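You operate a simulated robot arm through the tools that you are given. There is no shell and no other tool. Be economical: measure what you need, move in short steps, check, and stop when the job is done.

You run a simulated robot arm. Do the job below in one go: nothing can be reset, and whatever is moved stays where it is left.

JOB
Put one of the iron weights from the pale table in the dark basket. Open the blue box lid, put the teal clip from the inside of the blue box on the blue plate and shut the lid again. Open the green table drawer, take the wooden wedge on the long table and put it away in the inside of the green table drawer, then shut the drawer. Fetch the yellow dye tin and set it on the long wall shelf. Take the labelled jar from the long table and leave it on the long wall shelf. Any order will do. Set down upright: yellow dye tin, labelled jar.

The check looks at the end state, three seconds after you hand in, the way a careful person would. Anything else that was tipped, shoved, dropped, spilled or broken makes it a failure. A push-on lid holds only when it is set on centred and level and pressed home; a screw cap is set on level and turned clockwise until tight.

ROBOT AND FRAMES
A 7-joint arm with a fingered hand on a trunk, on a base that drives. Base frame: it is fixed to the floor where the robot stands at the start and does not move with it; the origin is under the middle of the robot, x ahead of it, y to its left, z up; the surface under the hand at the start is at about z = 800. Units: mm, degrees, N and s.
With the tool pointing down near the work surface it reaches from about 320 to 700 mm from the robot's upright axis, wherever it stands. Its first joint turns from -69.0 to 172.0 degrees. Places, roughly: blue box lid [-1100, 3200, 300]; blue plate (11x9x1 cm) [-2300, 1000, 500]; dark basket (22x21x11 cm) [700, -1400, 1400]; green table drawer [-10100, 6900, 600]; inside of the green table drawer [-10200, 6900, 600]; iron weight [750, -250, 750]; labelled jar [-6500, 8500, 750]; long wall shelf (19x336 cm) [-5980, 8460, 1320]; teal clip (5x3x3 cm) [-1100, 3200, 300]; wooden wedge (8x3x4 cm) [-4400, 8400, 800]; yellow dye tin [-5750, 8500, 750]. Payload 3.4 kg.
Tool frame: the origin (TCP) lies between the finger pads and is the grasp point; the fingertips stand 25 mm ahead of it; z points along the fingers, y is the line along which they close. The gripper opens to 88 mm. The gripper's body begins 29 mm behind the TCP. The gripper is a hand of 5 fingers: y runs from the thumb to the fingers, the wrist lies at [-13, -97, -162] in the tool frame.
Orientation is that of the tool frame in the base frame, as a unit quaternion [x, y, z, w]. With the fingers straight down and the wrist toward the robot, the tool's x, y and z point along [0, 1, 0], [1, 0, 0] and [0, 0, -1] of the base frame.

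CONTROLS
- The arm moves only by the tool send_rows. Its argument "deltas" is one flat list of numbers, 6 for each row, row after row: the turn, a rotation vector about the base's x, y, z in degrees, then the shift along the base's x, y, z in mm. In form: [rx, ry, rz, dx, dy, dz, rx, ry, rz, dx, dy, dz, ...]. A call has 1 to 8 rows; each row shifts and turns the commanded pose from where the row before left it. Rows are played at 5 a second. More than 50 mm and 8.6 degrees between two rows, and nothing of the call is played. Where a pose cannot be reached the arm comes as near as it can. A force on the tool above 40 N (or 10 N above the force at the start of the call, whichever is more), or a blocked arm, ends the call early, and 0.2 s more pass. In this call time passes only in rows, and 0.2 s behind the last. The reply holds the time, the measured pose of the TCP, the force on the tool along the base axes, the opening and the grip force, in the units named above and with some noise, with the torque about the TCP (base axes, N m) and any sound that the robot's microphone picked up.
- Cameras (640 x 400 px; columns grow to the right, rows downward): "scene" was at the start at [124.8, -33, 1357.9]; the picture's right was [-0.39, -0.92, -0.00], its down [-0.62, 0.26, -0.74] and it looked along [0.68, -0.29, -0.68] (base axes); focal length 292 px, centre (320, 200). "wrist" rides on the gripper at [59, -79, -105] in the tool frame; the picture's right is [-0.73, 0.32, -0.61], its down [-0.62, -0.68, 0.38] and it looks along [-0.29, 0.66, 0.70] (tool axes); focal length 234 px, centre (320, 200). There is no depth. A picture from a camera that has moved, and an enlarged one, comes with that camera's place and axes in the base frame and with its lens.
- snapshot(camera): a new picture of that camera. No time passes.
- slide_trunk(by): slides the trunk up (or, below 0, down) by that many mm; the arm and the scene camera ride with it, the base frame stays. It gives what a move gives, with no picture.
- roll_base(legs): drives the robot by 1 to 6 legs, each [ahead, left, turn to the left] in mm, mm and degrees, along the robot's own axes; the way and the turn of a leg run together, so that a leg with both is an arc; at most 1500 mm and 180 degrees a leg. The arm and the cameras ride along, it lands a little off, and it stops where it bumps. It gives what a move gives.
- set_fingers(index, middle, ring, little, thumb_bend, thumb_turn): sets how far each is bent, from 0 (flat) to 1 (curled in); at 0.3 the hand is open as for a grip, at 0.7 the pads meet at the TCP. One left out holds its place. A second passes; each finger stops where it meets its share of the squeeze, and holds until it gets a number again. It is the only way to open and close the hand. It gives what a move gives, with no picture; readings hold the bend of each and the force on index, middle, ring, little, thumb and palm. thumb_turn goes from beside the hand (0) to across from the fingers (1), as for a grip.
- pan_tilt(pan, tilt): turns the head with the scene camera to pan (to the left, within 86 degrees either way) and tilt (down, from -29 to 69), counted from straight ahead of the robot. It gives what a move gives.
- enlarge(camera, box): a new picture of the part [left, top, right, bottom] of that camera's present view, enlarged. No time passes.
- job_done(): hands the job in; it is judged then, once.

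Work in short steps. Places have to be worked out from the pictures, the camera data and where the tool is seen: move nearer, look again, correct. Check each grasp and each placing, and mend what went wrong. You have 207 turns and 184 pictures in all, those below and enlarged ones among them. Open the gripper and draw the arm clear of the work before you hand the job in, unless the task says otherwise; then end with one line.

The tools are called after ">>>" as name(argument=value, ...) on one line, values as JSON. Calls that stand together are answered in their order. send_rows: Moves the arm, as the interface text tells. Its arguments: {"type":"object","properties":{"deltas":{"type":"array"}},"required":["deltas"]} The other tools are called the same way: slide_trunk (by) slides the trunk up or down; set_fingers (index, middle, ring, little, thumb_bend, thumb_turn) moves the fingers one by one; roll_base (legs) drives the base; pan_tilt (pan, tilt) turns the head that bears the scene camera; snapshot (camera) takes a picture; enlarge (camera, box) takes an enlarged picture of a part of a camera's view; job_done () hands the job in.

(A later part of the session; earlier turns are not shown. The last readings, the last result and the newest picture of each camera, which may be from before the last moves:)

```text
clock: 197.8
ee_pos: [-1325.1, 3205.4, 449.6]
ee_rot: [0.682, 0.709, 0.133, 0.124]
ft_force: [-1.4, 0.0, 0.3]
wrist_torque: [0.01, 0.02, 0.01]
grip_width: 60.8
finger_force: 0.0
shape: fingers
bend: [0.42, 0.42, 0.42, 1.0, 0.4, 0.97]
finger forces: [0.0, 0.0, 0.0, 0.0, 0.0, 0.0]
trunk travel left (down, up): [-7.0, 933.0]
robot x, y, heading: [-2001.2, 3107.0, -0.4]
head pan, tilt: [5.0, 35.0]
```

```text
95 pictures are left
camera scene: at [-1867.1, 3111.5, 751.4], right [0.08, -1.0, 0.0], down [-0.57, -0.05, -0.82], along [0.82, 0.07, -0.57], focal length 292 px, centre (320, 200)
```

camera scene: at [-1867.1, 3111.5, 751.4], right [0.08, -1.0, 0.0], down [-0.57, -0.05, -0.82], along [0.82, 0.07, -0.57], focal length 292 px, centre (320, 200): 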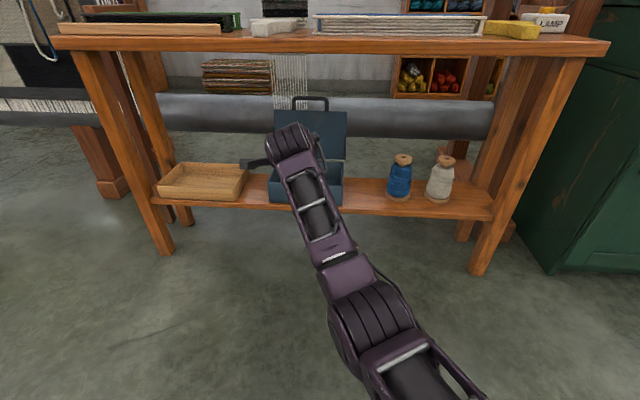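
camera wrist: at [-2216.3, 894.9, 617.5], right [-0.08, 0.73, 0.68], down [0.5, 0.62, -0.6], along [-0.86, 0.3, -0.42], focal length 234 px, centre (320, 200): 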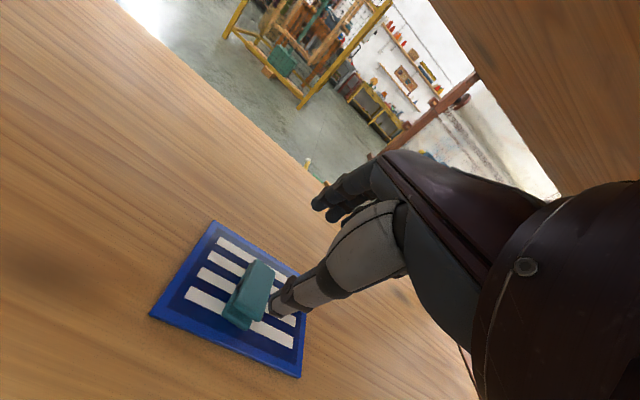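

Now I turn the tool back to horizontal at the bar's height and open all fingers.

>>> send_rows(deltas=[0, -8, 0, 7, 1, 7, 0, -8, 0, 7, 1, 7, 0, -8, 0, 7, 1, 7, 0, -8, 0, 7, 1, 7, 0, -8, 0, 7, 1, 7, 0, -8, 0, 7, 1, 7, 0, -8, 0, 7, 1, 7, 0, -8, 0, 7, 1, 7])

>>> set_fingers(index=0.45, middle=0.45, ring=0.45, little=0.45, thumb_bend=0.45)

>>> snapshot(camera="wrist")

>>> enlarge(camera="scene", box=[200, 60, 440, 240])

```text
clock: 199.6
ee_pos: [-1268.0, 3215.1, 505.4]
ee_rot: [0.508, 0.533, 0.473, 0.483]
ft_force: [0.3, 0.4, -0.1]
wrist_torque: [0.0, -0.03, -0.01]
grip_width: 60.9
finger_force: 0.0
shape: fingers
bend: [0.42, 0.42, 0.42, 1.0, 0.4, 0.97]
finger forces: [0.1, 0.1, 0.0, 0.1, 0.1, 0.0]
trunk travel left (down, up): [-7.0, 933.0]
robot x, y, heading: [-2001.2, 3106.0, -0.2]
head pan, tilt: [5.0, 35.0]
```

```text
clock: 200.6
ee_pos: [-1267.5, 3214.4, 504.6]
ee_rot: [0.509, 0.534, 0.473, 0.482]
ft_force: [0.8, -0.2, 0.2]
wrist_torque: [0.02, -0.01, -0.04]
grip_width: 53.0
finger_force: 0.1
shape: fingers
bend: [0.45, 0.45, 0.45, 0.45, 0.45, 0.97]
finger forces: [0.0, 0.1, 0.1, 0.0, 0.0, 0.0]
trunk travel left (down, up): [-7.0, 933.0]
robot x, y, heading: [-2001.3, 3105.4, -0.1]
head pan, tilt: [5.0, 35.0]
```

```text
94 pictures are left
camera wrist: at [-1380.8, 3268.6, 433.2], right [-0.56, -0.72, 0.4], down [0.33, -0.64, -0.69], along [0.76, -0.26, 0.6], focal length 234 px, centre (320, 200)
```

wrist: 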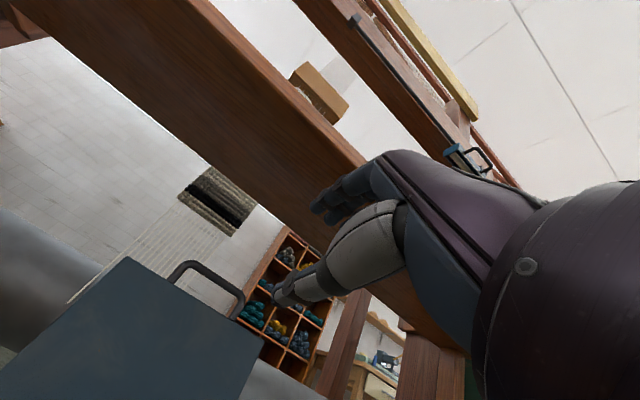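

```text
2.22 times, centred on (320, 150) of scene
camera zoom: at [-1867.0, 3111.5, 751.4], right [0.08, -1.0, 0.0], down [-0.57, -0.05, -0.82], along [0.82, 0.07, -0.57], focal length 648 px, centre (320, 311)
```

zoom: 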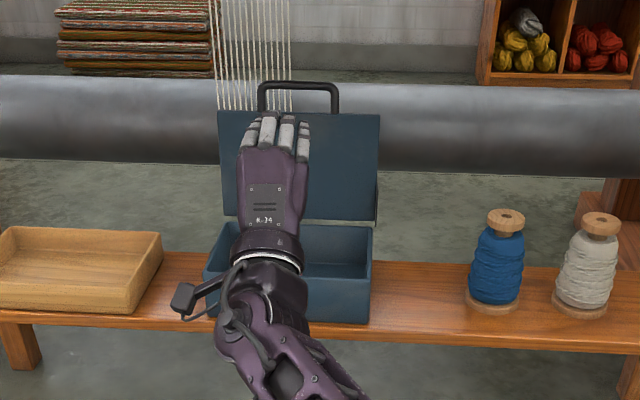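

The bar is at about (-985, 3217, 501). I drive in so the thumb goes through the loop and the fingers over the bar.

>>> roll_base(legs=[[230, 0, 0]])

>>> snapshot(camera="wrist")

>>> enlarge(camera="scene", box=[200, 60, 440, 240])

```text
clock: 202.4
ee_pos: [-1036.4, 3207.4, 504.9]
ee_rot: [0.51, 0.532, 0.473, 0.483]
ft_force: [-0.5, -0.5, -0.5]
wrist_torque: [0.01, -0.01, 0.01]
grip_width: 53.0
finger_force: 0.1
shape: fingers
bend: [0.45, 0.45, 0.45, 0.45, 0.45, 0.97]
finger forces: [0.1, 0.0, 0.1, 0.0, 0.0, 0.0]
trunk travel left (down, up): [-7.0, 933.0]
robot x, y, heading: [-1772.1, 3104.4, -0.4]
head pan, tilt: [5.0, 35.0]
```

```text
92 pictures are left
camera wrist: at [-1147.7, 3261.8, 433.2], right [-0.57, -0.72, 0.4], down [0.33, -0.64, -0.69], along [0.75, -0.26, 0.6], focal length 234 px, centre (320, 200)
```

wrist: 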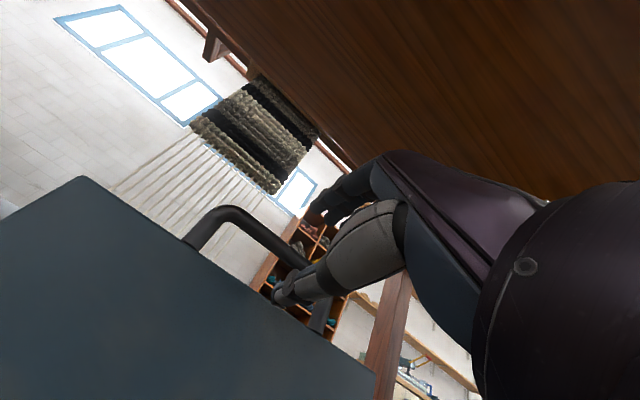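

```text
2.22 times, centred on (320, 150) of scene
camera zoom: at [-1635.2, 3108.5, 751.4], right [0.07, -1.0, 0.0], down [-0.57, -0.04, -0.82], along [0.82, 0.06, -0.57], focal length 648 px, centre (320, 311)
```

zoom: 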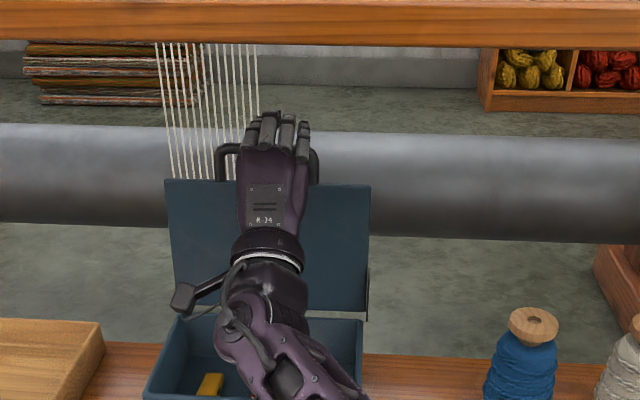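

Alignment looks good. I advance the last 45 mm with a slight left shift.

>>> roll_base(legs=[[45, 6, 0]])

>>> set_fingers(index=0.75, middle=0.75, ring=0.75, little=0.75, thumb_bend=0.7)

>>> snapshot(camera="wrist")

>>> enlarge(camera="scene", box=[200, 60, 440, 240])

```text
clock: 203.3
ee_pos: [-994.7, 3214.2, 509.2]
ee_rot: [0.509, 0.533, 0.473, 0.483]
ft_force: [-19.9, 0.2, 5.9]
wrist_torque: [0.01, 0.88, 0.01]
grip_width: 56.6
finger_force: 10.7
shape: fingers
bend: [0.45, 0.45, 0.45, 0.45, 0.42, 0.98]
finger forces: [0.0, 0.1, 0.0, 0.1, 22.0, 0.0]
trunk travel left (down, up): [-7.0, 933.0]
robot x, y, heading: [-1730.3, 3109.6, -0.5]
head pan, tilt: [5.0, 35.0]
```

```text
clock: 204.3
ee_pos: [-994.1, 3214.5, 508.4]
ee_rot: [0.509, 0.533, 0.473, 0.483]
ft_force: [-23.2, -1.1, 0.5]
wrist_torque: [0.0, 1.07, 0.05]
grip_width: 20.0
finger_force: 11.6
shape: fingers
bend: [0.75, 0.75, 0.75, 0.75, 0.45, 0.98]
finger forces: [0.0, 0.0, 0.0, 0.0, 22.6, 0.0]
trunk travel left (down, up): [-7.0, 933.0]
robot x, y, heading: [-1726.3, 3106.6, -0.5]
head pan, tilt: [5.0, 35.0]
```

```text
90 pictures are left
camera wrist: at [-1106.2, 3268.8, 435.3], right [-0.57, -0.72, 0.4], down [0.33, -0.64, -0.69], along [0.75, -0.26, 0.6], focal length 234 px, centre (320, 200)
```

wrist: 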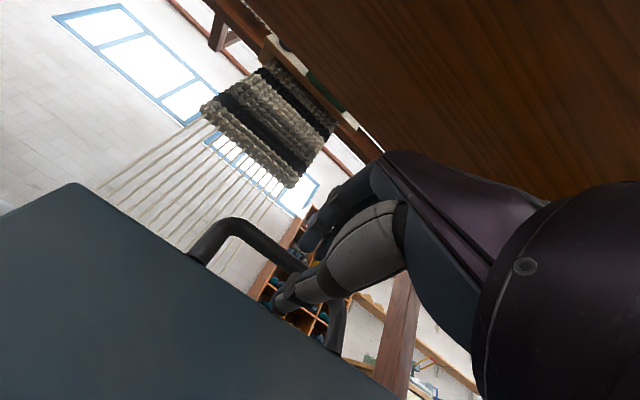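

```text
2.22 times, centred on (320, 150) of scene
camera zoom: at [-1593.7, 3114.1, 751.7], right [0.08, -1.0, 0.0], down [-0.57, -0.04, -0.82], along [0.82, 0.06, -0.57], focal length 648 px, centre (320, 311)
```

zoom: 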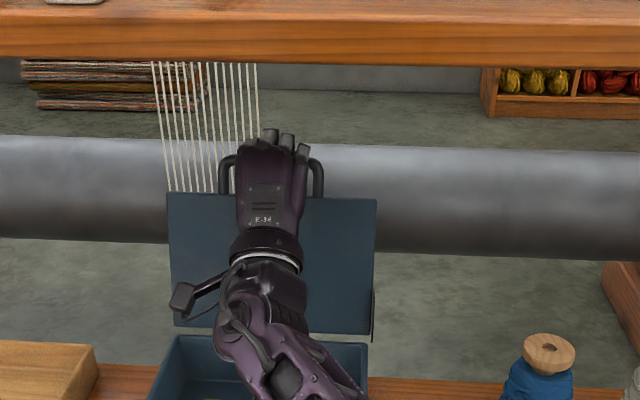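

The thumb's lower part is pressing the lid at its stop, while the fingers have curled over and behind the bar. I pull back and see if the lid follows.

>>> roll_base(legs=[[-45, 0, 0]])

>>> snapshot(camera="wrist")

>>> enlarge(camera="scene", box=[200, 60, 440, 240])

```text
clock: 205.2
ee_pos: [-1039.5, 3214.1, 506.7]
ee_rot: [0.51, 0.532, 0.473, 0.483]
ft_force: [-0.9, 0.2, 0.7]
wrist_torque: [0.0, 0.03, 0.01]
grip_width: 7.2
finger_force: 0.1
shape: fingers
bend: [0.75, 0.75, 0.75, 0.75, 0.55, 0.98]
finger forces: [0.0, 0.1, 0.0, 0.0, 0.0, 0.0]
trunk travel left (down, up): [-7.0, 933.0]
robot x, y, heading: [-1773.0, 3110.6, -0.7]
head pan, tilt: [5.0, 35.0]
```

```text
88 pictures are left
camera wrist: at [-1150.4, 3269.2, 433.8], right [-0.57, -0.72, 0.4], down [0.33, -0.64, -0.69], along [0.75, -0.26, 0.6], focal length 234 px, centre (320, 200)
```

wrist: 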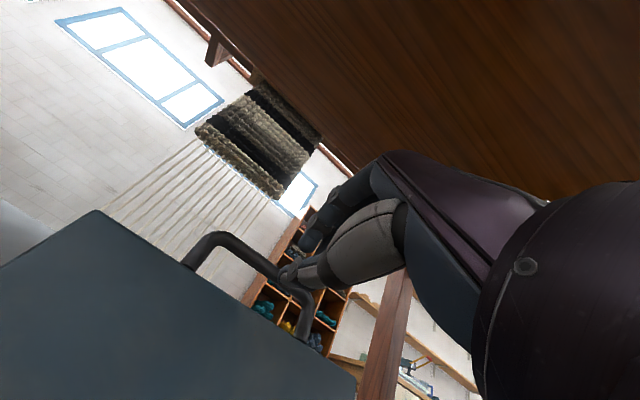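

```text
2.22 times, centred on (320, 150) of scene
camera zoom: at [-1637.4, 3114.7, 751.3], right [0.08, -1.0, 0.0], down [-0.57, -0.04, -0.82], along [0.82, 0.06, -0.57], focal length 648 px, centre (320, 311)
```

zoom: 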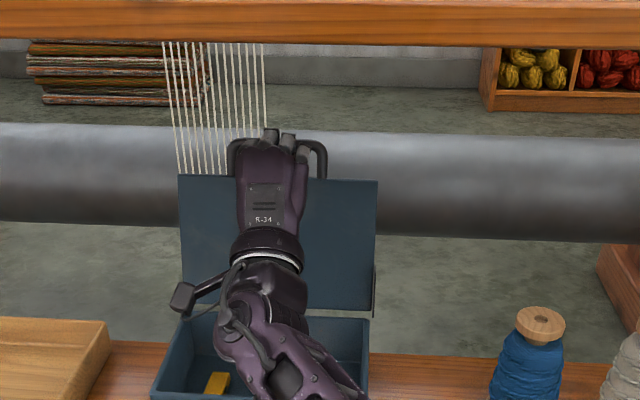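

The fingers fell short. I reopen with the thumb bent more, so it clears the lid edge, raise 8 mm, and go in deeper.

>>> set_fingers(index=0.4, middle=0.4, ring=0.4, little=0.4, thumb_bend=0.58)

>>> send_rows(deltas=[0, 0, 0, 0, 0, 8])

>>> roll_base(legs=[[58, 1, 0]])

>>> enlarge(camera="wrist", box=[160, 140, 400, 360])

```text
clock: 206.2
ee_pos: [-1038.8, 3214.8, 506.9]
ee_rot: [0.51, 0.532, 0.473, 0.483]
ft_force: [0.5, 0.7, 0.1]
wrist_torque: [-0.04, -0.03, -0.03]
grip_width: 45.6
finger_force: 0.2
shape: fingers
bend: [0.4, 0.4, 0.4, 0.4, 0.57, 0.98]
finger forces: [0.0, 0.0, 0.0, 0.0, 0.0, 0.0]
trunk travel left (down, up): [-7.0, 933.0]
robot x, y, heading: [-1772.2, 3111.6, -0.6]
head pan, tilt: [5.0, 35.0]
```

```text
clock: 206.6
ee_pos: [-1038.4, 3214.6, 514.1]
ee_rot: [0.509, 0.533, 0.473, 0.483]
ft_force: [0.8, -0.3, -0.1]
wrist_torque: [0.02, 0.03, -0.04]
grip_width: 45.1
finger_force: 0.1
shape: fingers
bend: [0.4, 0.4, 0.4, 0.4, 0.57, 0.98]
finger forces: [0.0, 0.0, 0.0, 0.1, 0.1, 0.0]
trunk travel left (down, up): [-7.0, 933.0]
robot x, y, heading: [-1772.2, 3108.9, -0.4]
head pan, tilt: [5.0, 35.0]
```

```text
clock: 207.5
ee_pos: [-978.6, 3215.8, 513.4]
ee_rot: [0.51, 0.533, 0.473, 0.482]
ft_force: [-0.3, 0.4, -3.3]
wrist_torque: [0.0, 0.05, 0.01]
grip_width: 50.6
finger_force: 2.3
shape: fingers
bend: [0.4, 0.4, 0.4, 0.4, 0.53, 0.97]
finger forces: [0.1, 0.0, 0.0, 0.0, 3.6, 0.1]
trunk travel left (down, up): [-7.0, 933.0]
robot x, y, heading: [-1713.1, 3108.3, -0.4]
head pan, tilt: [5.0, 35.0]
```

```text
1.82 times, centred on (280, 250) of wrist
camera zoom: at [-1090.7, 3269.5, 441.0], right [-0.57, -0.72, 0.4], down [0.33, -0.64, -0.69], along [0.76, -0.26, 0.6], focal length 426 px, centre (393, 109)
```

zoom: 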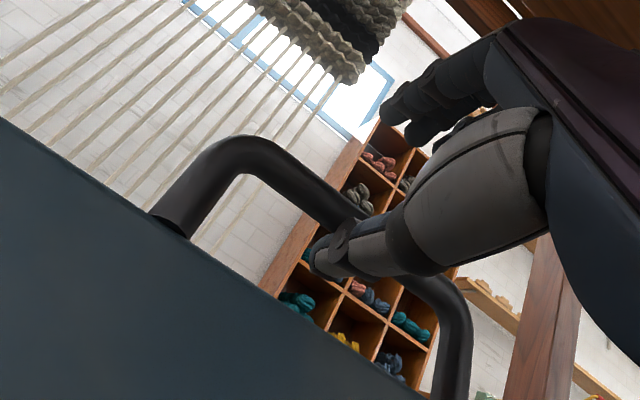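

The thumb is now through the loop, under the bar, with the fingers above it. I close the fingers.

>>> set_fingers(index=0.78, middle=0.78, ring=0.78, little=0.78, thumb_bend=0.68)

>>> roll_base(legs=[[-40, 0, 0]])

>>> enlarge(camera="wrist", box=[160, 140, 400, 360])

```text
clock: 208.5
ee_pos: [-979.1, 3214.1, 511.8]
ee_rot: [0.51, 0.533, 0.472, 0.483]
ft_force: [-2.9, -0.5, -9.5]
wrist_torque: [-0.04, 0.16, -0.05]
grip_width: 7.4
finger_force: 6.2
shape: fingers
bend: [0.78, 0.78, 0.78, 0.78, 0.57, 0.97]
finger forces: [0.8, 0.0, 0.0, 0.0, 10.3, 0.1]
trunk travel left (down, up): [-7.0, 933.0]
robot x, y, heading: [-1715.8, 3103.9, -0.9]
head pan, tilt: [5.0, 35.0]
```

```text
clock: 209.4
ee_pos: [-1016.7, 3214.9, 514.8]
ee_rot: [0.509, 0.533, 0.473, 0.482]
ft_force: [-0.4, -4.3, 2.3]
wrist_torque: [-0.02, -0.08, -0.08]
grip_width: 6.3
finger_force: 7.4
shape: fingers
bend: [0.78, 0.78, 0.78, 0.78, 0.58, 0.97]
finger forces: [9.4, 0.0, 0.1, 0.0, 6.1, 0.0]
trunk travel left (down, up): [-7.0, 933.0]
robot x, y, heading: [-1750.9, 3110.1, -0.7]
head pan, tilt: [5.0, 35.0]
```

```text
1.82 times, centred on (280, 250) of wrist
camera zoom: at [-1129.2, 3269.6, 442.4], right [-0.57, -0.72, 0.4], down [0.33, -0.64, -0.69], along [0.75, -0.26, 0.6], focal length 426 px, centre (393, 109)
```

zoom: 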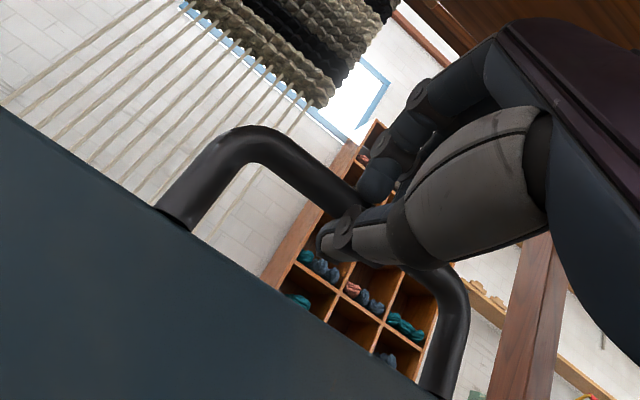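

The lid follows. I pull it over the top with the base in two stages, adjusting height.

>>> roll_base(legs=[[-50, 0, 0]])

>>> roll_base(legs=[[-30, 0, 0]])

>>> enlarge(camera="wrist", box=[160, 140, 400, 360])

```text
clock: 210.3
ee_pos: [-1067.2, 3214.8, 513.1]
ee_rot: [0.51, 0.533, 0.472, 0.483]
ft_force: [0.6, 0.7, -2.5]
wrist_torque: [0.03, 0.06, 0.02]
grip_width: 6.1
finger_force: 5.8
shape: fingers
bend: [0.78, 0.78, 0.78, 0.78, 0.58, 0.97]
finger forces: [4.9, 0.0, 0.0, 0.1, 7.5, 0.0]
trunk travel left (down, up): [-7.0, 933.0]
robot x, y, heading: [-1802.0, 3108.7, -0.7]
head pan, tilt: [5.0, 35.0]
```

```text
clock: 211.2
ee_pos: [-1096.4, 3215.2, 510.8]
ee_rot: [0.511, 0.534, 0.471, 0.482]
ft_force: [4.2, -0.4, -10.9]
wrist_torque: [-0.08, 0.08, -0.03]
grip_width: 9.0
finger_force: 5.8
shape: fingers
bend: [0.78, 0.78, 0.78, 0.78, 0.55, 0.97]
finger forces: [0.1, 0.0, 0.0, 0.1, 11.0, 0.0]
trunk travel left (down, up): [-7.0, 933.0]
robot x, y, heading: [-1833.7, 3107.1, -0.3]
head pan, tilt: [5.0, 35.0]
```

```text
1.82 times, centred on (280, 250) of wrist
camera zoom: at [-1208.3, 3270.1, 439.2], right [-0.57, -0.72, 0.4], down [0.33, -0.64, -0.69], along [0.76, -0.26, 0.6], focal length 426 px, centre (393, 109)
```

zoom: 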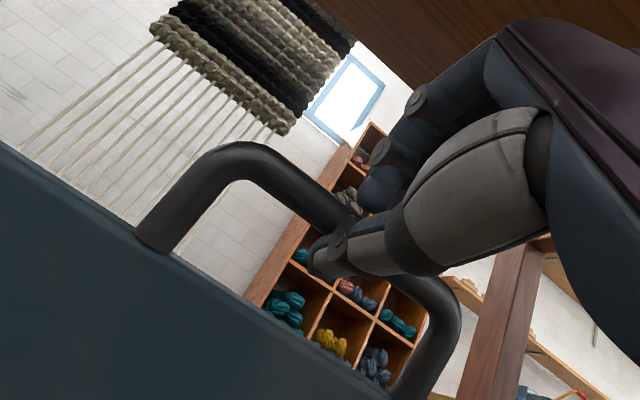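

The lid is past the top and the thumb carries its weight. I lower along the arc.

>>> send_rows(deltas=[0, 0, 0, -15, 0, -8, 0, 0, 0, -15.5, 0, -9, 0, 0, 0, -14.6, 0, -10, 0, 0, 0, -13.7, 0, -11, 0, 0, 0, -12.4, 0, -12, 0, 0, 0, -11, 0, -13, 0, 0, 0, -9.7, 0, -14.3, 0, 0, 0, -8, 0, -15.3])

>>> snapshot(camera="wrist")

>>> enlarge(camera="scene", box=[200, 60, 440, 240])

```text
clock: 213.0
ee_pos: [-1194.3, 3216.0, 420.9]
ee_rot: [0.51, 0.533, 0.473, 0.482]
ft_force: [0.1, 0.3, -0.6]
wrist_torque: [-0.01, 0.03, -0.02]
grip_width: 0.2
finger_force: 0.0
shape: fingers
bend: [0.78, 0.78, 0.78, 0.78, 0.64, 0.97]
finger forces: [0.0, 0.0, 0.0, 0.1, 0.0, 0.0]
trunk travel left (down, up): [-7.0, 933.0]
robot x, y, heading: [-1831.2, 3108.1, -0.8]
head pan, tilt: [5.0, 35.0]
```

```text
83 pictures are left
camera wrist: at [-1306.8, 3271.1, 348.8], right [-0.57, -0.72, 0.4], down [0.33, -0.64, -0.69], along [0.76, -0.26, 0.6], focal length 234 px, centre (320, 200)
```

wrist: 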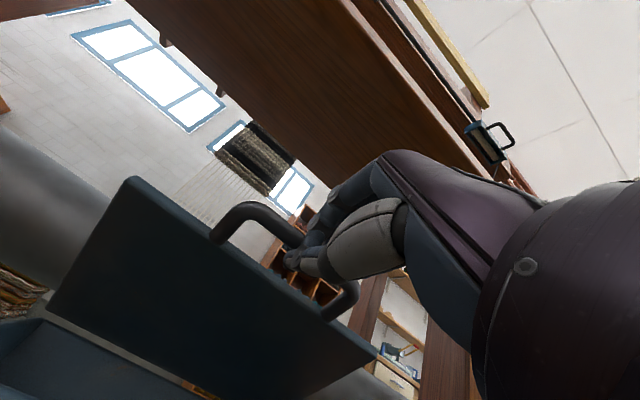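

```text
2.22 times, centred on (320, 150) of scene
camera zoom: at [-1696.7, 3116.3, 751.4], right [0.08, -1.0, 0.0], down [-0.57, -0.04, -0.82], along [0.82, 0.06, -0.57], focal length 648 px, centre (320, 311)
```

zoom: 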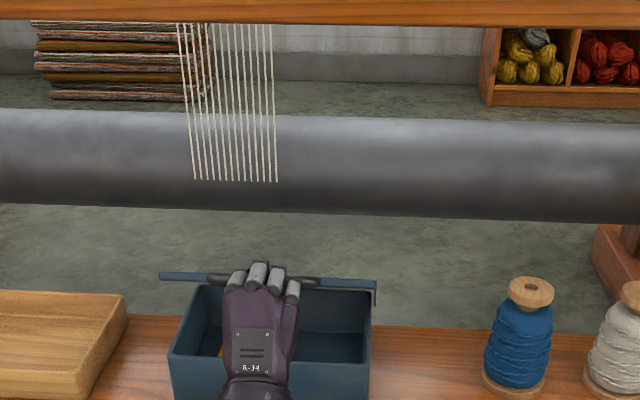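

It's following well. I continue down to closed.

>>> send_rows(deltas=[0, 0, 0, -7, 0, -15.5, 0, 0, 0, -5, 0, -16.5, 0, 0, 0, -3, 0, -17, 0, 0, 0, -1, 0, -17, 0, 0, 0, 0.6, 0, -17, 0, 0, 0, 1, 0, -9])

>>> snapshot(camera="wrist")

>>> enlarge(camera="scene", box=[200, 60, 440, 240])

```text
clock: 214.2
ee_pos: [-1217.2, 3216.9, 336.0]
ee_rot: [0.508, 0.532, 0.475, 0.483]
ft_force: [-22.4, -4.5, 2.4]
wrist_torque: [-0.02, -0.01, -0.06]
grip_width: 1.0
finger_force: 13.6
shape: fingers
bend: [0.79, 0.8, 0.78, 0.78, 0.63, 0.97]
finger forces: [16.5, 11.5, 0.0, 0.0, 0.0, 0.0]
trunk travel left (down, up): [-7.0, 933.0]
robot x, y, heading: [-1835.2, 3109.1, -0.4]
head pan, tilt: [5.0, 35.0]
stopped in row 6: the force on the tool passed its limit at 43 N (the readings are from after the stop); the commanded pose is now the measured one
```

```text
81 pictures are left
camera wrist: at [-1329.1, 3271.8, 263.5], right [-0.57, -0.72, 0.4], down [0.34, -0.64, -0.69], along [0.75, -0.26, 0.61], focal length 234 px, centre (320, 200)
```

wrist: 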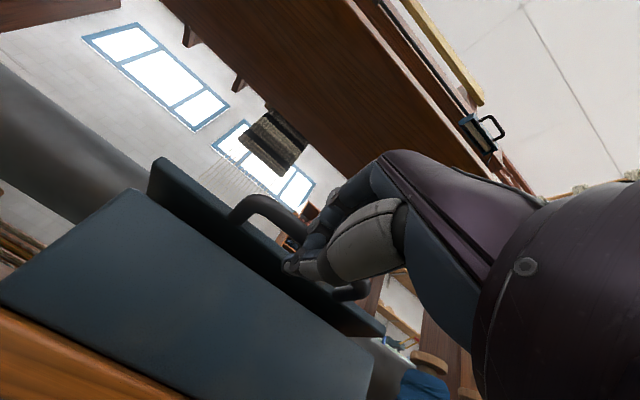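

```text
2.22 times, centred on (320, 150) of scene
camera zoom: at [-1698.7, 3116.1, 751.5], right [0.08, -1.0, 0.0], down [-0.57, -0.04, -0.82], along [0.82, 0.06, -0.57], focal length 648 px, centre (320, 311)
```

zoom: 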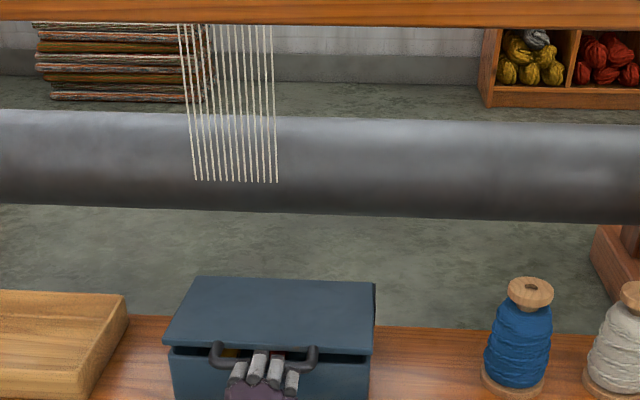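

The lid is within about 8° of closed, with the curled fingers wedged against its edge. I open the hand and let the lid settle.

>>> set_fingers(index=0.4, middle=0.4, ring=0.4, little=0.4)

>>> set_fingers(thumb_bend=0.4)

>>> enlarge(camera="scene", box=[200, 60, 440, 240])

>>> snapshot(camera="wrist")

```text
clock: 214.6
ee_pos: [-1218.2, 3217.2, 335.4]
ee_rot: [0.508, 0.533, 0.473, 0.483]
ft_force: [0.2, 0.1, -0.1]
wrist_torque: [-0.01, -0.03, -0.03]
grip_width: 28.5
finger_force: 0.7
shape: fingers
bend: [0.45, 0.46, 0.44, 0.43, 0.68, 0.97]
finger forces: [0.1, 0.3, 0.4, 0.0, 0.1, 0.0]
trunk travel left (down, up): [-7.0, 933.0]
robot x, y, heading: [-1834.1, 3113.0, -0.7]
head pan, tilt: [5.0, 35.0]
stopped: the force on the tool passed its limit at 44 N (the readings are from after the stop); the commanded pose is now the measured one
```

```text
clock: 215.6
ee_pos: [-1216.2, 3218.8, 335.6]
ee_rot: [0.508, 0.532, 0.474, 0.483]
ft_force: [0.5, -0.6, 0.2]
wrist_torque: [0.0, 0.0, 0.0]
grip_width: 62.8
finger_force: 0.1
shape: fingers
bend: [0.4, 0.41, 0.4, 0.4, 0.4, 0.97]
finger forces: [0.0, 0.6, 0.0, 0.1, 0.1, 0.0]
trunk travel left (down, up): [-7.0, 933.0]
robot x, y, heading: [-1834.9, 3105.8, -1.1]
head pan, tilt: [5.0, 35.0]
```

```text
2.22 times, centred on (320, 150) of scene
camera zoom: at [-1697.8, 3116.3, 751.3], right [0.08, -1.0, 0.0], down [-0.57, -0.04, -0.82], along [0.82, 0.06, -0.57], focal length 648 px, centre (320, 311)
```

zoom: 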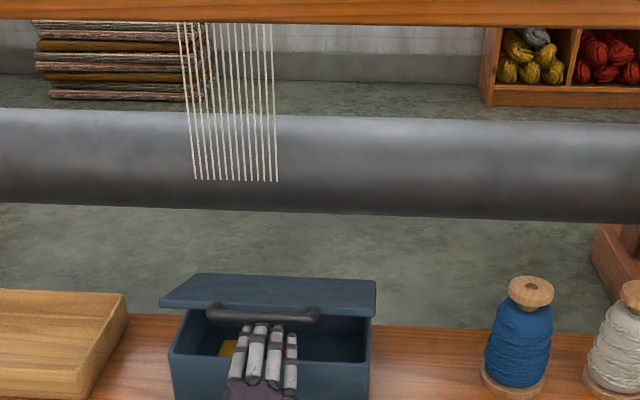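

```text
78 pictures are left
camera wrist: at [-1329.3, 3272.3, 263.0], right [-0.57, -0.72, 0.4], down [0.34, -0.64, -0.69], along [0.75, -0.26, 0.61], focal length 234 px, centre (320, 200)
```

wrist: 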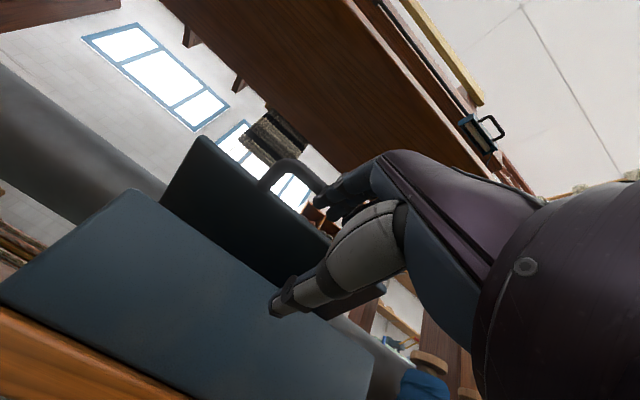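

The lid now rests on top of my fingers. I lower the hand and draw back so the lid falls the last few degrees.

>>> send_rows(deltas=[0, 0, 0, 0, 0, -10, 0, 0, 0, -2, 0, -10])

>>> roll_base(legs=[[-120, 0, 0]])

>>> enlarge(camera="scene", box=[200, 80, 440, 240])

```text
clock: 216.2
ee_pos: [-1219.6, 3218.4, 316.4]
ee_rot: [0.507, 0.533, 0.476, 0.482]
ft_force: [-0.1, 0.0, 0.3]
wrist_torque: [-0.03, -0.01, -0.01]
grip_width: 63.4
finger_force: 0.3
shape: fingers
bend: [0.4, 0.4, 0.4, 0.4, 0.4, 0.97]
finger forces: [0.0, 0.3, 0.0, 0.0, 0.0, 0.0]
trunk travel left (down, up): [-7.0, 933.0]
robot x, y, heading: [-1834.5, 3111.5, -0.7]
head pan, tilt: [5.0, 35.0]
```

```text
clock: 217.4
ee_pos: [-1340.7, 3219.0, 315.0]
ee_rot: [0.508, 0.532, 0.474, 0.484]
ft_force: [-0.2, -0.6, 0.2]
wrist_torque: [0.02, 0.02, 0.01]
grip_width: 63.3
finger_force: 0.1
shape: fingers
bend: [0.4, 0.4, 0.4, 0.4, 0.4, 0.97]
finger forces: [0.1, 0.1, 0.0, 0.1, 0.0, 0.0]
trunk travel left (down, up): [-7.0, 933.0]
robot x, y, heading: [-1957.2, 3115.3, -0.7]
head pan, tilt: [5.0, 35.0]
```

```text
2.50 times, centred on (320, 160) of scene
camera zoom: at [-1819.9, 3117.4, 751.4], right [0.07, -1.0, 0.0], down [-0.57, -0.04, -0.82], along [0.82, 0.06, -0.57], focal length 729 px, centre (320, 300)
```

zoom: 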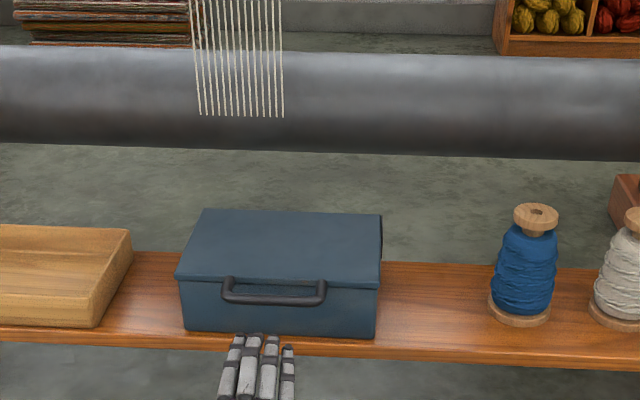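

The lid is shut and the box hasn't moved. I turn the tool down again, back off and raise the trunk, then turn toward the far wall to plan the route.

>>> roll_base(legs=[[-250, 0, 0]])

>>> slide_trunk(by=400)

>>> send_rows(deltas=[0, 8.4, 0, -5, 0, 10, 0, 8.4, 0, -5, 0, 10, 0, 8.4, 0, -5, 0, 10, 0, 8.4, 0, -5, 0, 10, 0, 8.4, 0, -5, 0, 10, 0, 8.4, 0, -5, 0, 10, 0, 8.4, 0, -5, 0, 10, 0, 8.4, 0, -5, 0, 10])

>>> send_rows(deltas=[0, 8.4, 0, -5, 0, 10, 0, 7.0, 0, -5, 0, 10, 0, 0, 0, -20, 0, 40, 0, 0, 0, -20, 0, 40, 0, 0, 0, -20, 0, 40])

>>> slide_trunk(by=220)

>>> roll_base(legs=[[0, 0, 130]])

>>> pan_tilt(pan=0, tilt=10)

>>> snapshot(camera="scene")

```text
clock: 219.2
ee_pos: [-1600.8, 3226.8, 315.5]
ee_rot: [0.505, 0.535, 0.477, 0.481]
ft_force: [0.6, 0.4, -0.1]
wrist_torque: [0.0, -0.02, 0.0]
grip_width: 63.0
finger_force: 0.2
shape: fingers
bend: [0.4, 0.4, 0.4, 0.4, 0.4, 0.97]
finger forces: [0.1, 0.0, 0.0, 0.1, 0.1, 0.0]
trunk travel left (down, up): [-7.0, 933.0]
robot x, y, heading: [-2215.4, 3117.4, -0.0]
head pan, tilt: [5.0, 35.0]
```

```text
clock: 223.1
ee_pos: [-1600.1, 3227.5, 716.6]
ee_rot: [0.505, 0.535, 0.477, 0.481]
ft_force: [-0.2, 0.2, 0.9]
wrist_torque: [0.01, 0.01, 0.02]
grip_width: 63.1
finger_force: 0.0
shape: fingers
bend: [0.4, 0.4, 0.4, 0.4, 0.4, 0.97]
finger forces: [0.0, 0.0, 0.0, 0.0, 0.0, 0.0]
trunk travel left (down, up): [-407.0, 533.0]
robot x, y, heading: [-2217.8, 3114.8, -0.2]
head pan, tilt: [5.0, 35.0]
```

```text
clock: 224.5
ee_pos: [-1610.3, 3161.5, 737.7]
ee_rot: [0.664, 0.671, 0.175, 0.279]
ft_force: [0.5, -1.1, 0.0]
wrist_torque: [0.01, 0.01, -0.01]
grip_width: 63.3
finger_force: 0.0
shape: fingers
bend: [0.4, 0.4, 0.4, 0.4, 0.4, 0.97]
finger forces: [0.0, 0.0, 0.1, 0.0, 0.0, 0.0]
trunk travel left (down, up): [-407.0, 533.0]
robot x, y, heading: [-2215.1, 3113.7, -0.3]
head pan, tilt: [5.0, 35.0]
stopped in row 6: the arm was blocked; the commanded pose is now the measured one
```

```text
clock: 225.9
ee_pos: [-1600.3, 3107.4, 765.5]
ee_rot: [0.694, 0.685, 0.054, 0.215]
ft_force: [0.3, -0.5, 0.2]
wrist_torque: [-0.02, -0.01, 0.0]
grip_width: 63.2
finger_force: 0.1
shape: fingers
bend: [0.4, 0.4, 0.4, 0.4, 0.4, 0.97]
finger forces: [0.1, 0.0, 0.1, 0.0, 0.1, 0.0]
out of reach, approached as far as the arm can: row 3, 4, 5
trunk travel left (down, up): [-407.0, 533.0]
robot x, y, heading: [-2215.4, 3112.4, -0.1]
head pan, tilt: [5.0, 35.0]
stopped in row 5: the arm was blocked; the commanded pose is now the measured one
```

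```text
clock: 228.2
ee_pos: [-1599.6, 3108.6, 985.1]
ee_rot: [0.695, 0.684, 0.052, 0.216]
ft_force: [0.4, -0.3, -0.4]
wrist_torque: [0.04, -0.01, 0.03]
grip_width: 63.1
finger_force: 0.1
shape: fingers
bend: [0.4, 0.4, 0.4, 0.4, 0.4, 0.97]
finger forces: [0.0, 0.0, 0.1, 0.1, 0.1, 0.0]
trunk travel left (down, up): [-627.0, 313.0]
robot x, y, heading: [-2215.1, 3115.4, -0.2]
head pan, tilt: [5.0, 35.0]
```

```text
clock: 234.0
ee_pos: [-2606.5, 3583.5, 984.8]
ee_rot: [-0.329, 0.918, 0.218, 0.042]
ft_force: [0.5, 0.2, 1.1]
wrist_torque: [0.0, 0.02, 0.0]
grip_width: 63.1
finger_force: 0.2
shape: fingers
bend: [0.4, 0.4, 0.4, 0.4, 0.4, 0.97]
finger forces: [0.1, 0.0, 0.1, 0.0, 0.0, 0.1]
trunk travel left (down, up): [-627.0, 313.0]
robot x, y, heading: [-2215.3, 3114.7, 130.2]
head pan, tilt: [5.0, 35.0]
```

```text
clock: 234.9
ee_pos: [-2604.5, 3584.8, 985.9]
ee_rot: [-0.329, 0.917, 0.219, 0.043]
ft_force: [0.0, 0.5, -0.6]
wrist_torque: [0.0, -0.03, -0.03]
grip_width: 63.3
finger_force: 0.1
shape: fingers
bend: [0.4, 0.4, 0.4, 0.4, 0.4, 0.97]
finger forces: [0.0, 0.0, 0.0, 0.1, 0.0, 0.0]
trunk travel left (down, up): [-627.0, 313.0]
robot x, y, heading: [-2215.2, 3112.9, 130.5]
head pan, tilt: [0.0, 10.0]
```

```text
76 pictures are left
camera scene: at [-2307.4, 3222.3, 1411.4], right [0.76, 0.65, 0.0], down [0.11, -0.13, -0.98], along [-0.64, 0.75, -0.17], focal length 292 px, centre (320, 200)
```

scene: 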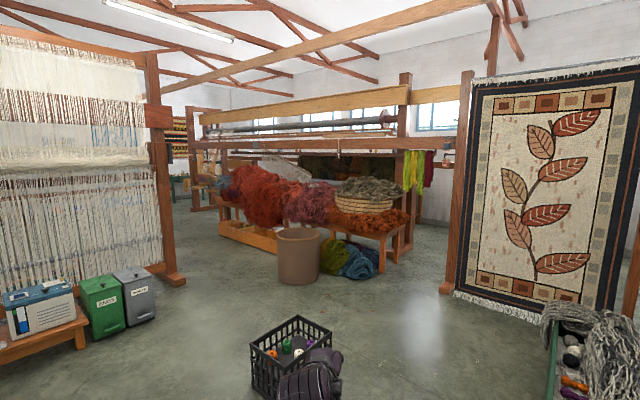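

The long table lies behind the big loom, against the far wall. The passage runs between the yarn bench and the rug panel, centred near x≈-3560 at y≈6150. I drive there in stages.

>>> roll_base(legs=[[1300, -200, 0], [1235, -197, 0], [0, 0, -40.5]])

>>> pan_tilt(pan=5, tilt=15)

>>> snapshot(camera="scene")

```text
clock: 243.6
ee_pos: [-3415.0, 5001.3, 983.3]
ee_rot: [-0.311, 0.924, 0.216, 0.047]
ft_force: [-0.3, 0.3, -0.2]
wrist_torque: [0.01, 0.02, 0.01]
grip_width: 63.4
finger_force: 0.0
shape: fingers
bend: [0.4, 0.4, 0.4, 0.4, 0.4, 0.97]
finger forces: [0.0, 0.0, 0.1, 0.0, 0.0, 0.1]
trunk travel left (down, up): [-627.0, 313.0]
robot x, y, heading: [-3043.4, 4513.4, 128.2]
head pan, tilt: [0.0, 10.0]
stopped in leg 2: the robot was blocked; the commanded pose is now the measured one
```

```text
clock: 244.3
ee_pos: [-3412.8, 4997.4, 986.2]
ee_rot: [-0.312, 0.923, 0.218, 0.047]
ft_force: [-0.2, -0.1, 0.1]
wrist_torque: [-0.01, 0.02, 0.03]
grip_width: 63.2
finger_force: 0.1
shape: fingers
bend: [0.4, 0.4, 0.4, 0.4, 0.4, 0.97]
finger forces: [0.0, 0.0, 0.0, 0.0, 0.0, 0.0]
trunk travel left (down, up): [-627.0, 313.0]
robot x, y, heading: [-3036.1, 4510.2, 128.3]
head pan, tilt: [5.0, 15.0]
```

```text
75 pictures are left
camera scene: at [-3135.2, 4617.9, 1403.5], right [0.73, 0.68, 0.0], down [0.18, -0.19, -0.97], along [-0.66, 0.71, -0.26], focal length 292 px, centre (320, 200)
```

scene: 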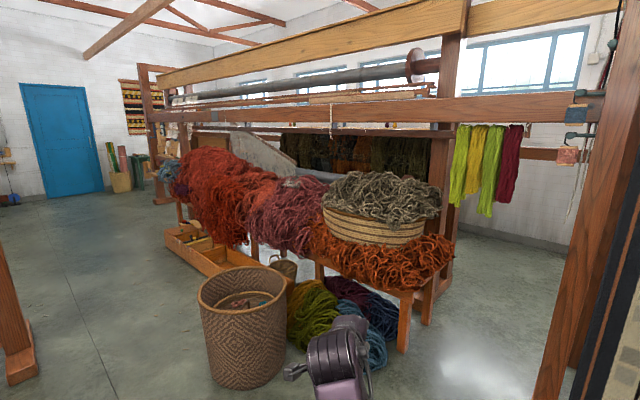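

The base was blocked, possibly by the crate. I look down around the base.

>>> pan_tilt(pan=30, tilt=60)

>>> snapshot(camera="scene")

>>> pan_tilt(pan=-50, tilt=50)

>>> snapshot(camera="scene")

```text
clock: 245.4
ee_pos: [-3414.0, 4996.6, 986.0]
ee_rot: [-0.311, 0.924, 0.218, 0.046]
ft_force: [0.4, 0.2, 0.0]
wrist_torque: [0.01, -0.04, 0.01]
grip_width: 63.3
finger_force: 0.0
shape: fingers
bend: [0.4, 0.4, 0.4, 0.4, 0.4, 0.97]
finger forces: [0.0, 0.0, 0.0, 0.0, 0.0, 0.0]
trunk travel left (down, up): [-627.0, 313.0]
robot x, y, heading: [-3040.9, 4510.3, 128.0]
head pan, tilt: [30.0, 60.0]
```

```text
74 pictures are left
camera scene: at [-3133.7, 4575.2, 1337.1], right [0.37, 0.93, 0.0], down [0.8, -0.32, -0.5], along [-0.46, 0.19, -0.87], focal length 292 px, centre (320, 200)
```

scene: 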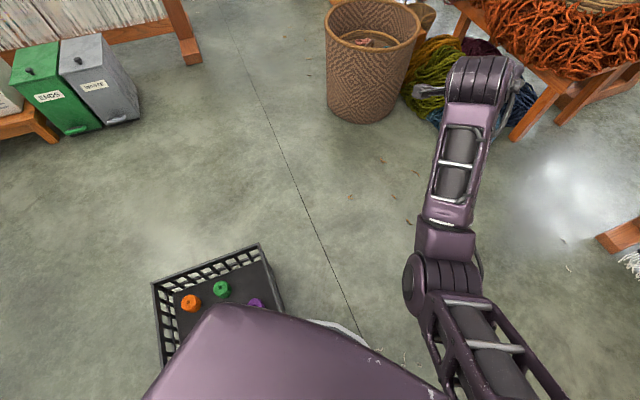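

```text
clock: 246.9
ee_pos: [-3413.8, 4997.4, 985.4]
ee_rot: [-0.312, 0.924, 0.218, 0.047]
ft_force: [-0.1, -0.4, 0.4]
wrist_torque: [-0.04, 0.0, 0.02]
grip_width: 63.3
finger_force: 0.1
shape: fingers
bend: [0.4, 0.4, 0.4, 0.4, 0.4, 0.97]
finger forces: [0.0, 0.0, 0.0, 0.1, 0.0, 0.0]
trunk travel left (down, up): [-627.0, 313.0]
robot x, y, heading: [-3037.3, 4510.9, 128.2]
head pan, tilt: [-50.0, 50.0]
```

```text
73 pictures are left
camera scene: at [-3056.0, 4625.7, 1349.6], right [0.98, -0.21, 0.0], down [-0.16, -0.75, -0.64], along [0.13, 0.63, -0.77], focal length 292 px, centre (320, 200)
```

scene: 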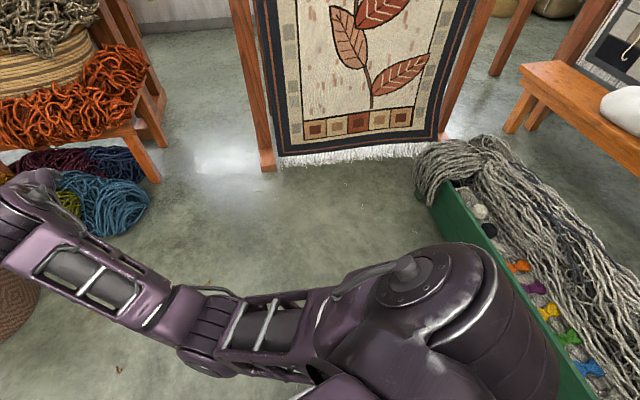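

The base touched the crate, which doesn't look moved. The right-hand passage is narrow with hanging skeins, so I'll take the wide aisle to the west around the loom's far end, near the blue door.

>>> roll_base(legs=[[-24, -96, 0], [0, 0, 52], [100, -470, 0], [650, 10, 0], [600, 200, 0], [1000, -200, 0]])

>>> pan_tilt(pan=0, tilt=15)

>>> snapshot(camera="scene")

```text
clock: 264.0
ee_pos: [-5908.8, 5104.0, 985.8]
ee_rot: [-0.673, 0.705, 0.217, -0.05]
ft_force: [0.4, -0.1, 0.1]
wrist_torque: [-0.01, 0.0, 0.0]
grip_width: 63.7
finger_force: 0.0
shape: fingers
bend: [0.4, 0.4, 0.4, 0.4, 0.4, 0.97]
finger forces: [0.1, 0.1, 0.0, 0.1, 0.0, 0.1]
trunk travel left (down, up): [-627.0, 313.0]
robot x, y, heading: [-5291.1, 5077.1, 178.2]
head pan, tilt: [-50.0, 50.0]
```

```text
clock: 265.2
ee_pos: [-5907.1, 5104.1, 985.6]
ee_rot: [-0.673, 0.705, 0.218, -0.049]
ft_force: [0.6, 0.6, 0.2]
wrist_torque: [0.01, -0.03, 0.03]
grip_width: 63.6
finger_force: 0.0
shape: fingers
bend: [0.4, 0.4, 0.4, 0.4, 0.4, 0.97]
finger forces: [0.1, 0.0, 0.0, 0.0, 0.0, 0.1]
trunk travel left (down, up): [-627.0, 313.0]
robot x, y, heading: [-5293.6, 5078.9, 178.3]
head pan, tilt: [0.0, 15.0]
```

```text
72 pictures are left
camera scene: at [-5440.2, 5083.5, 1403.3], right [0.03, 1.0, 0.0], down [0.26, -0.01, -0.97], along [-0.97, 0.03, -0.26], focal length 292 px, centre (320, 200)
```

scene: 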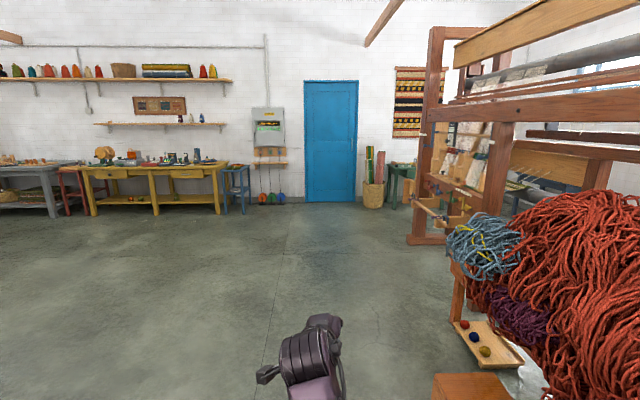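

The aisle is clear. The green table is beyond the loom's end, beside the blue door. I drive west to about x=-9340 and turn north.

>>> roll_base(legs=[[1400, 0, 0], [1400, -40, 0], [1250, -40, 0], [0, 0, -88]])

>>> pan_tilt(pan=0, tilt=20)

>>> snapshot(camera="scene")

```text
clock: 287.8
ee_pos: [-9279.3, 5826.5, 986.4]
ee_rot: [-0.034, 0.974, 0.196, 0.107]
ft_force: [0.0, 0.5, -0.6]
wrist_torque: [0.03, -0.03, 0.0]
grip_width: 63.6
finger_force: 0.1
shape: fingers
bend: [0.4, 0.4, 0.4, 0.4, 0.4, 0.97]
finger forces: [0.1, 0.0, 0.0, 0.1, 0.0, 0.0]
trunk travel left (down, up): [-627.0, 313.0]
robot x, y, heading: [-9234.2, 5218.1, 94.7]
head pan, tilt: [0.0, 15.0]
```

```text
clock: 288.5
ee_pos: [-9279.0, 5825.1, 986.2]
ee_rot: [-0.033, 0.974, 0.195, 0.107]
ft_force: [0.5, -0.9, 0.5]
wrist_torque: [-0.04, 0.03, 0.0]
grip_width: 63.4
finger_force: 0.0
shape: fingers
bend: [0.4, 0.4, 0.4, 0.4, 0.4, 0.97]
finger forces: [0.0, 0.1, 0.1, 0.0, 0.0, 0.0]
trunk travel left (down, up): [-627.0, 313.0]
robot x, y, heading: [-9232.9, 5216.2, 94.4]
head pan, tilt: [0.0, 20.0]
```

```text
71 pictures are left
camera scene: at [-9247.9, 5355.9, 1395.2], right [1.0, 0.08, 0.0], down [0.03, -0.34, -0.94], along [-0.08, 0.94, -0.34], focal length 292 px, centre (320, 200)
```

scene: 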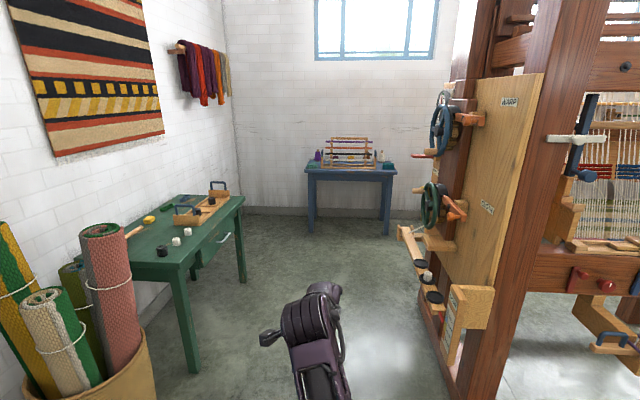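

The green table's drawer faces +x, with a bow handle near (-9943, 6864, ~600). I drive in front of it and turn to face it, so I can open it before fetching the wedge.

>>> roll_base(legs=[[820, -80, 0], [820, -80, 0], [0, 0, 85.6]])

>>> pan_tilt(pan=8, tilt=45)

>>> snapshot(camera="scene")

```text
clock: 300.4
ee_pos: [-9861.0, 6862.0, 984.7]
ee_rot: [-0.682, 0.697, 0.217, -0.052]
ft_force: [-0.4, 0.1, 0.3]
wrist_torque: [0.01, -0.01, 0.01]
grip_width: 63.2
finger_force: 0.1
shape: fingers
bend: [0.4, 0.4, 0.4, 0.4, 0.4, 0.97]
finger forces: [0.0, 0.0, 0.0, 0.0, 0.1, 0.0]
trunk travel left (down, up): [-627.0, 313.0]
robot x, y, heading: [-9248.2, 6854.2, 179.8]
head pan, tilt: [0.0, 20.0]
```

```text
clock: 301.2
ee_pos: [-9860.8, 6861.5, 987.2]
ee_rot: [-0.682, 0.697, 0.216, -0.052]
ft_force: [0.3, 1.4, 0.7]
wrist_torque: [-0.01, 0.0, 0.02]
grip_width: 63.1
finger_force: 0.0
shape: fingers
bend: [0.4, 0.4, 0.4, 0.4, 0.4, 0.97]
finger forces: [0.0, 0.1, 0.0, 0.0, 0.0, 0.1]
trunk travel left (down, up): [-627.0, 313.0]
robot x, y, heading: [-9250.1, 6853.0, 179.6]
head pan, tilt: [8.0, 45.0]
```

```text
70 pictures are left
camera scene: at [-9380.7, 6840.7, 1356.6], right [-0.13, 0.99, 0.0], down [0.7, 0.09, -0.71], along [-0.7, -0.09, -0.71], focal length 292 px, centre (320, 200)
```

scene: 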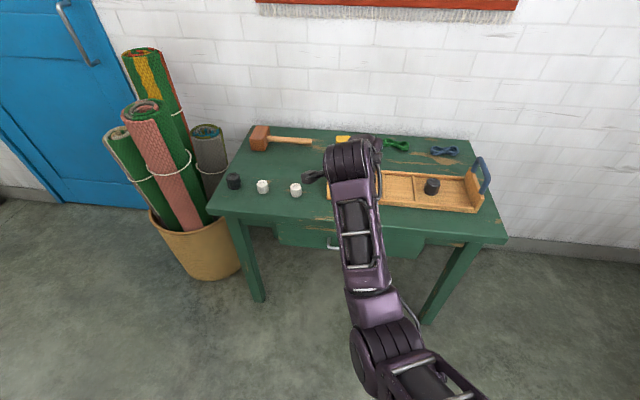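

The handle estimate is about (-9921, 6818, 600). I back up 100 mm, lower the trunk, and look from both cameras.

>>> roll_base(legs=[[-100, 0, 0]])

>>> slide_trunk(by=-350)

>>> pan_tilt(pan=8, tilt=35)

>>> snapshot(camera="scene")

>>> snapshot(camera="wrist")

```text
clock: 302.4
ee_pos: [-9760.0, 6860.1, 986.2]
ee_rot: [-0.681, 0.697, 0.218, -0.053]
ft_force: [0.1, -0.5, 0.2]
wrist_torque: [-0.01, 0.01, 0.03]
grip_width: 63.2
finger_force: 0.0
shape: fingers
bend: [0.4, 0.4, 0.4, 0.4, 0.4, 0.97]
finger forces: [0.0, 0.0, 0.0, 0.0, 0.1, 0.0]
trunk travel left (down, up): [-627.0, 313.0]
robot x, y, heading: [-9149.6, 6851.5, 179.4]
head pan, tilt: [8.0, 45.0]
```

```text
clock: 305.8
ee_pos: [-9758.7, 6860.6, 636.9]
ee_rot: [-0.682, 0.697, 0.217, -0.053]
ft_force: [-0.9, 0.0, 0.3]
wrist_torque: [0.01, -0.04, 0.01]
grip_width: 63.5
finger_force: 0.0
shape: fingers
bend: [0.4, 0.4, 0.4, 0.4, 0.4, 0.97]
finger forces: [0.0, 0.0, 0.1, 0.1, 0.0, 0.1]
trunk travel left (down, up): [-277.0, 663.0]
robot x, y, heading: [-9144.9, 6846.4, 179.4]
head pan, tilt: [8.0, 45.0]
```

```text
clock: 306.6
ee_pos: [-9760.0, 6859.9, 636.5]
ee_rot: [-0.682, 0.696, 0.217, -0.052]
ft_force: [0.7, -0.3, -0.4]
wrist_torque: [-0.03, 0.0, -0.01]
grip_width: 63.2
finger_force: 0.0
shape: fingers
bend: [0.4, 0.4, 0.4, 0.4, 0.4, 0.97]
finger forces: [0.1, 0.0, 0.0, 0.1, 0.0, 0.0]
trunk travel left (down, up): [-277.0, 663.0]
robot x, y, heading: [-9145.8, 6852.2, 179.7]
head pan, tilt: [8.0, 35.0]
```

```text
69 pictures are left
camera scene: at [-9285.0, 6839.0, 1021.3], right [-0.13, 0.99, 0.0], down [0.57, 0.08, -0.82], along [-0.81, -0.11, -0.57], focal length 292 px, centre (320, 200)
```

scene: 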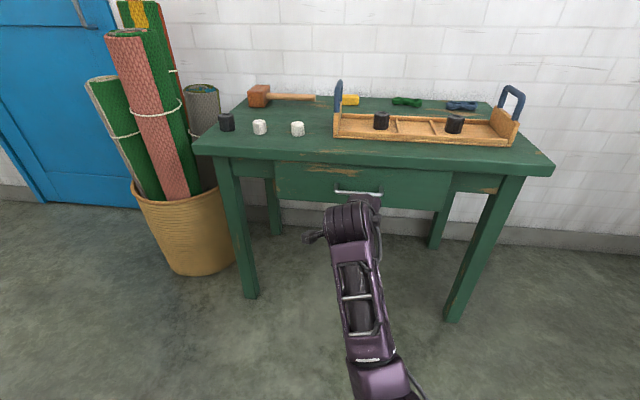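

```text
68 pictures are left
camera wrist: at [-9651.0, 6780.7, 687.0], right [-0.03, 0.56, 0.83], down [0.53, 0.71, -0.46], along [-0.85, 0.43, -0.32], focal length 234 px, centre (320, 200)
```

wrist: 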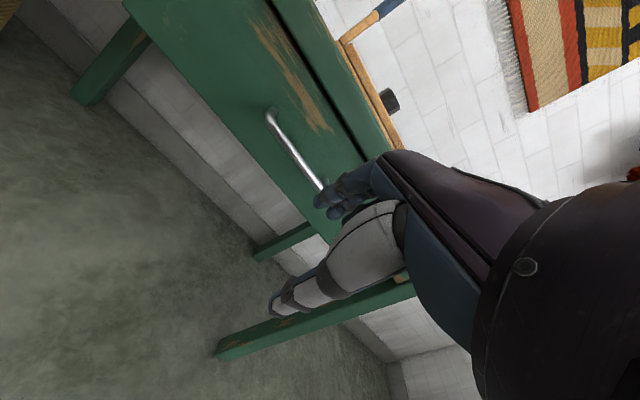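

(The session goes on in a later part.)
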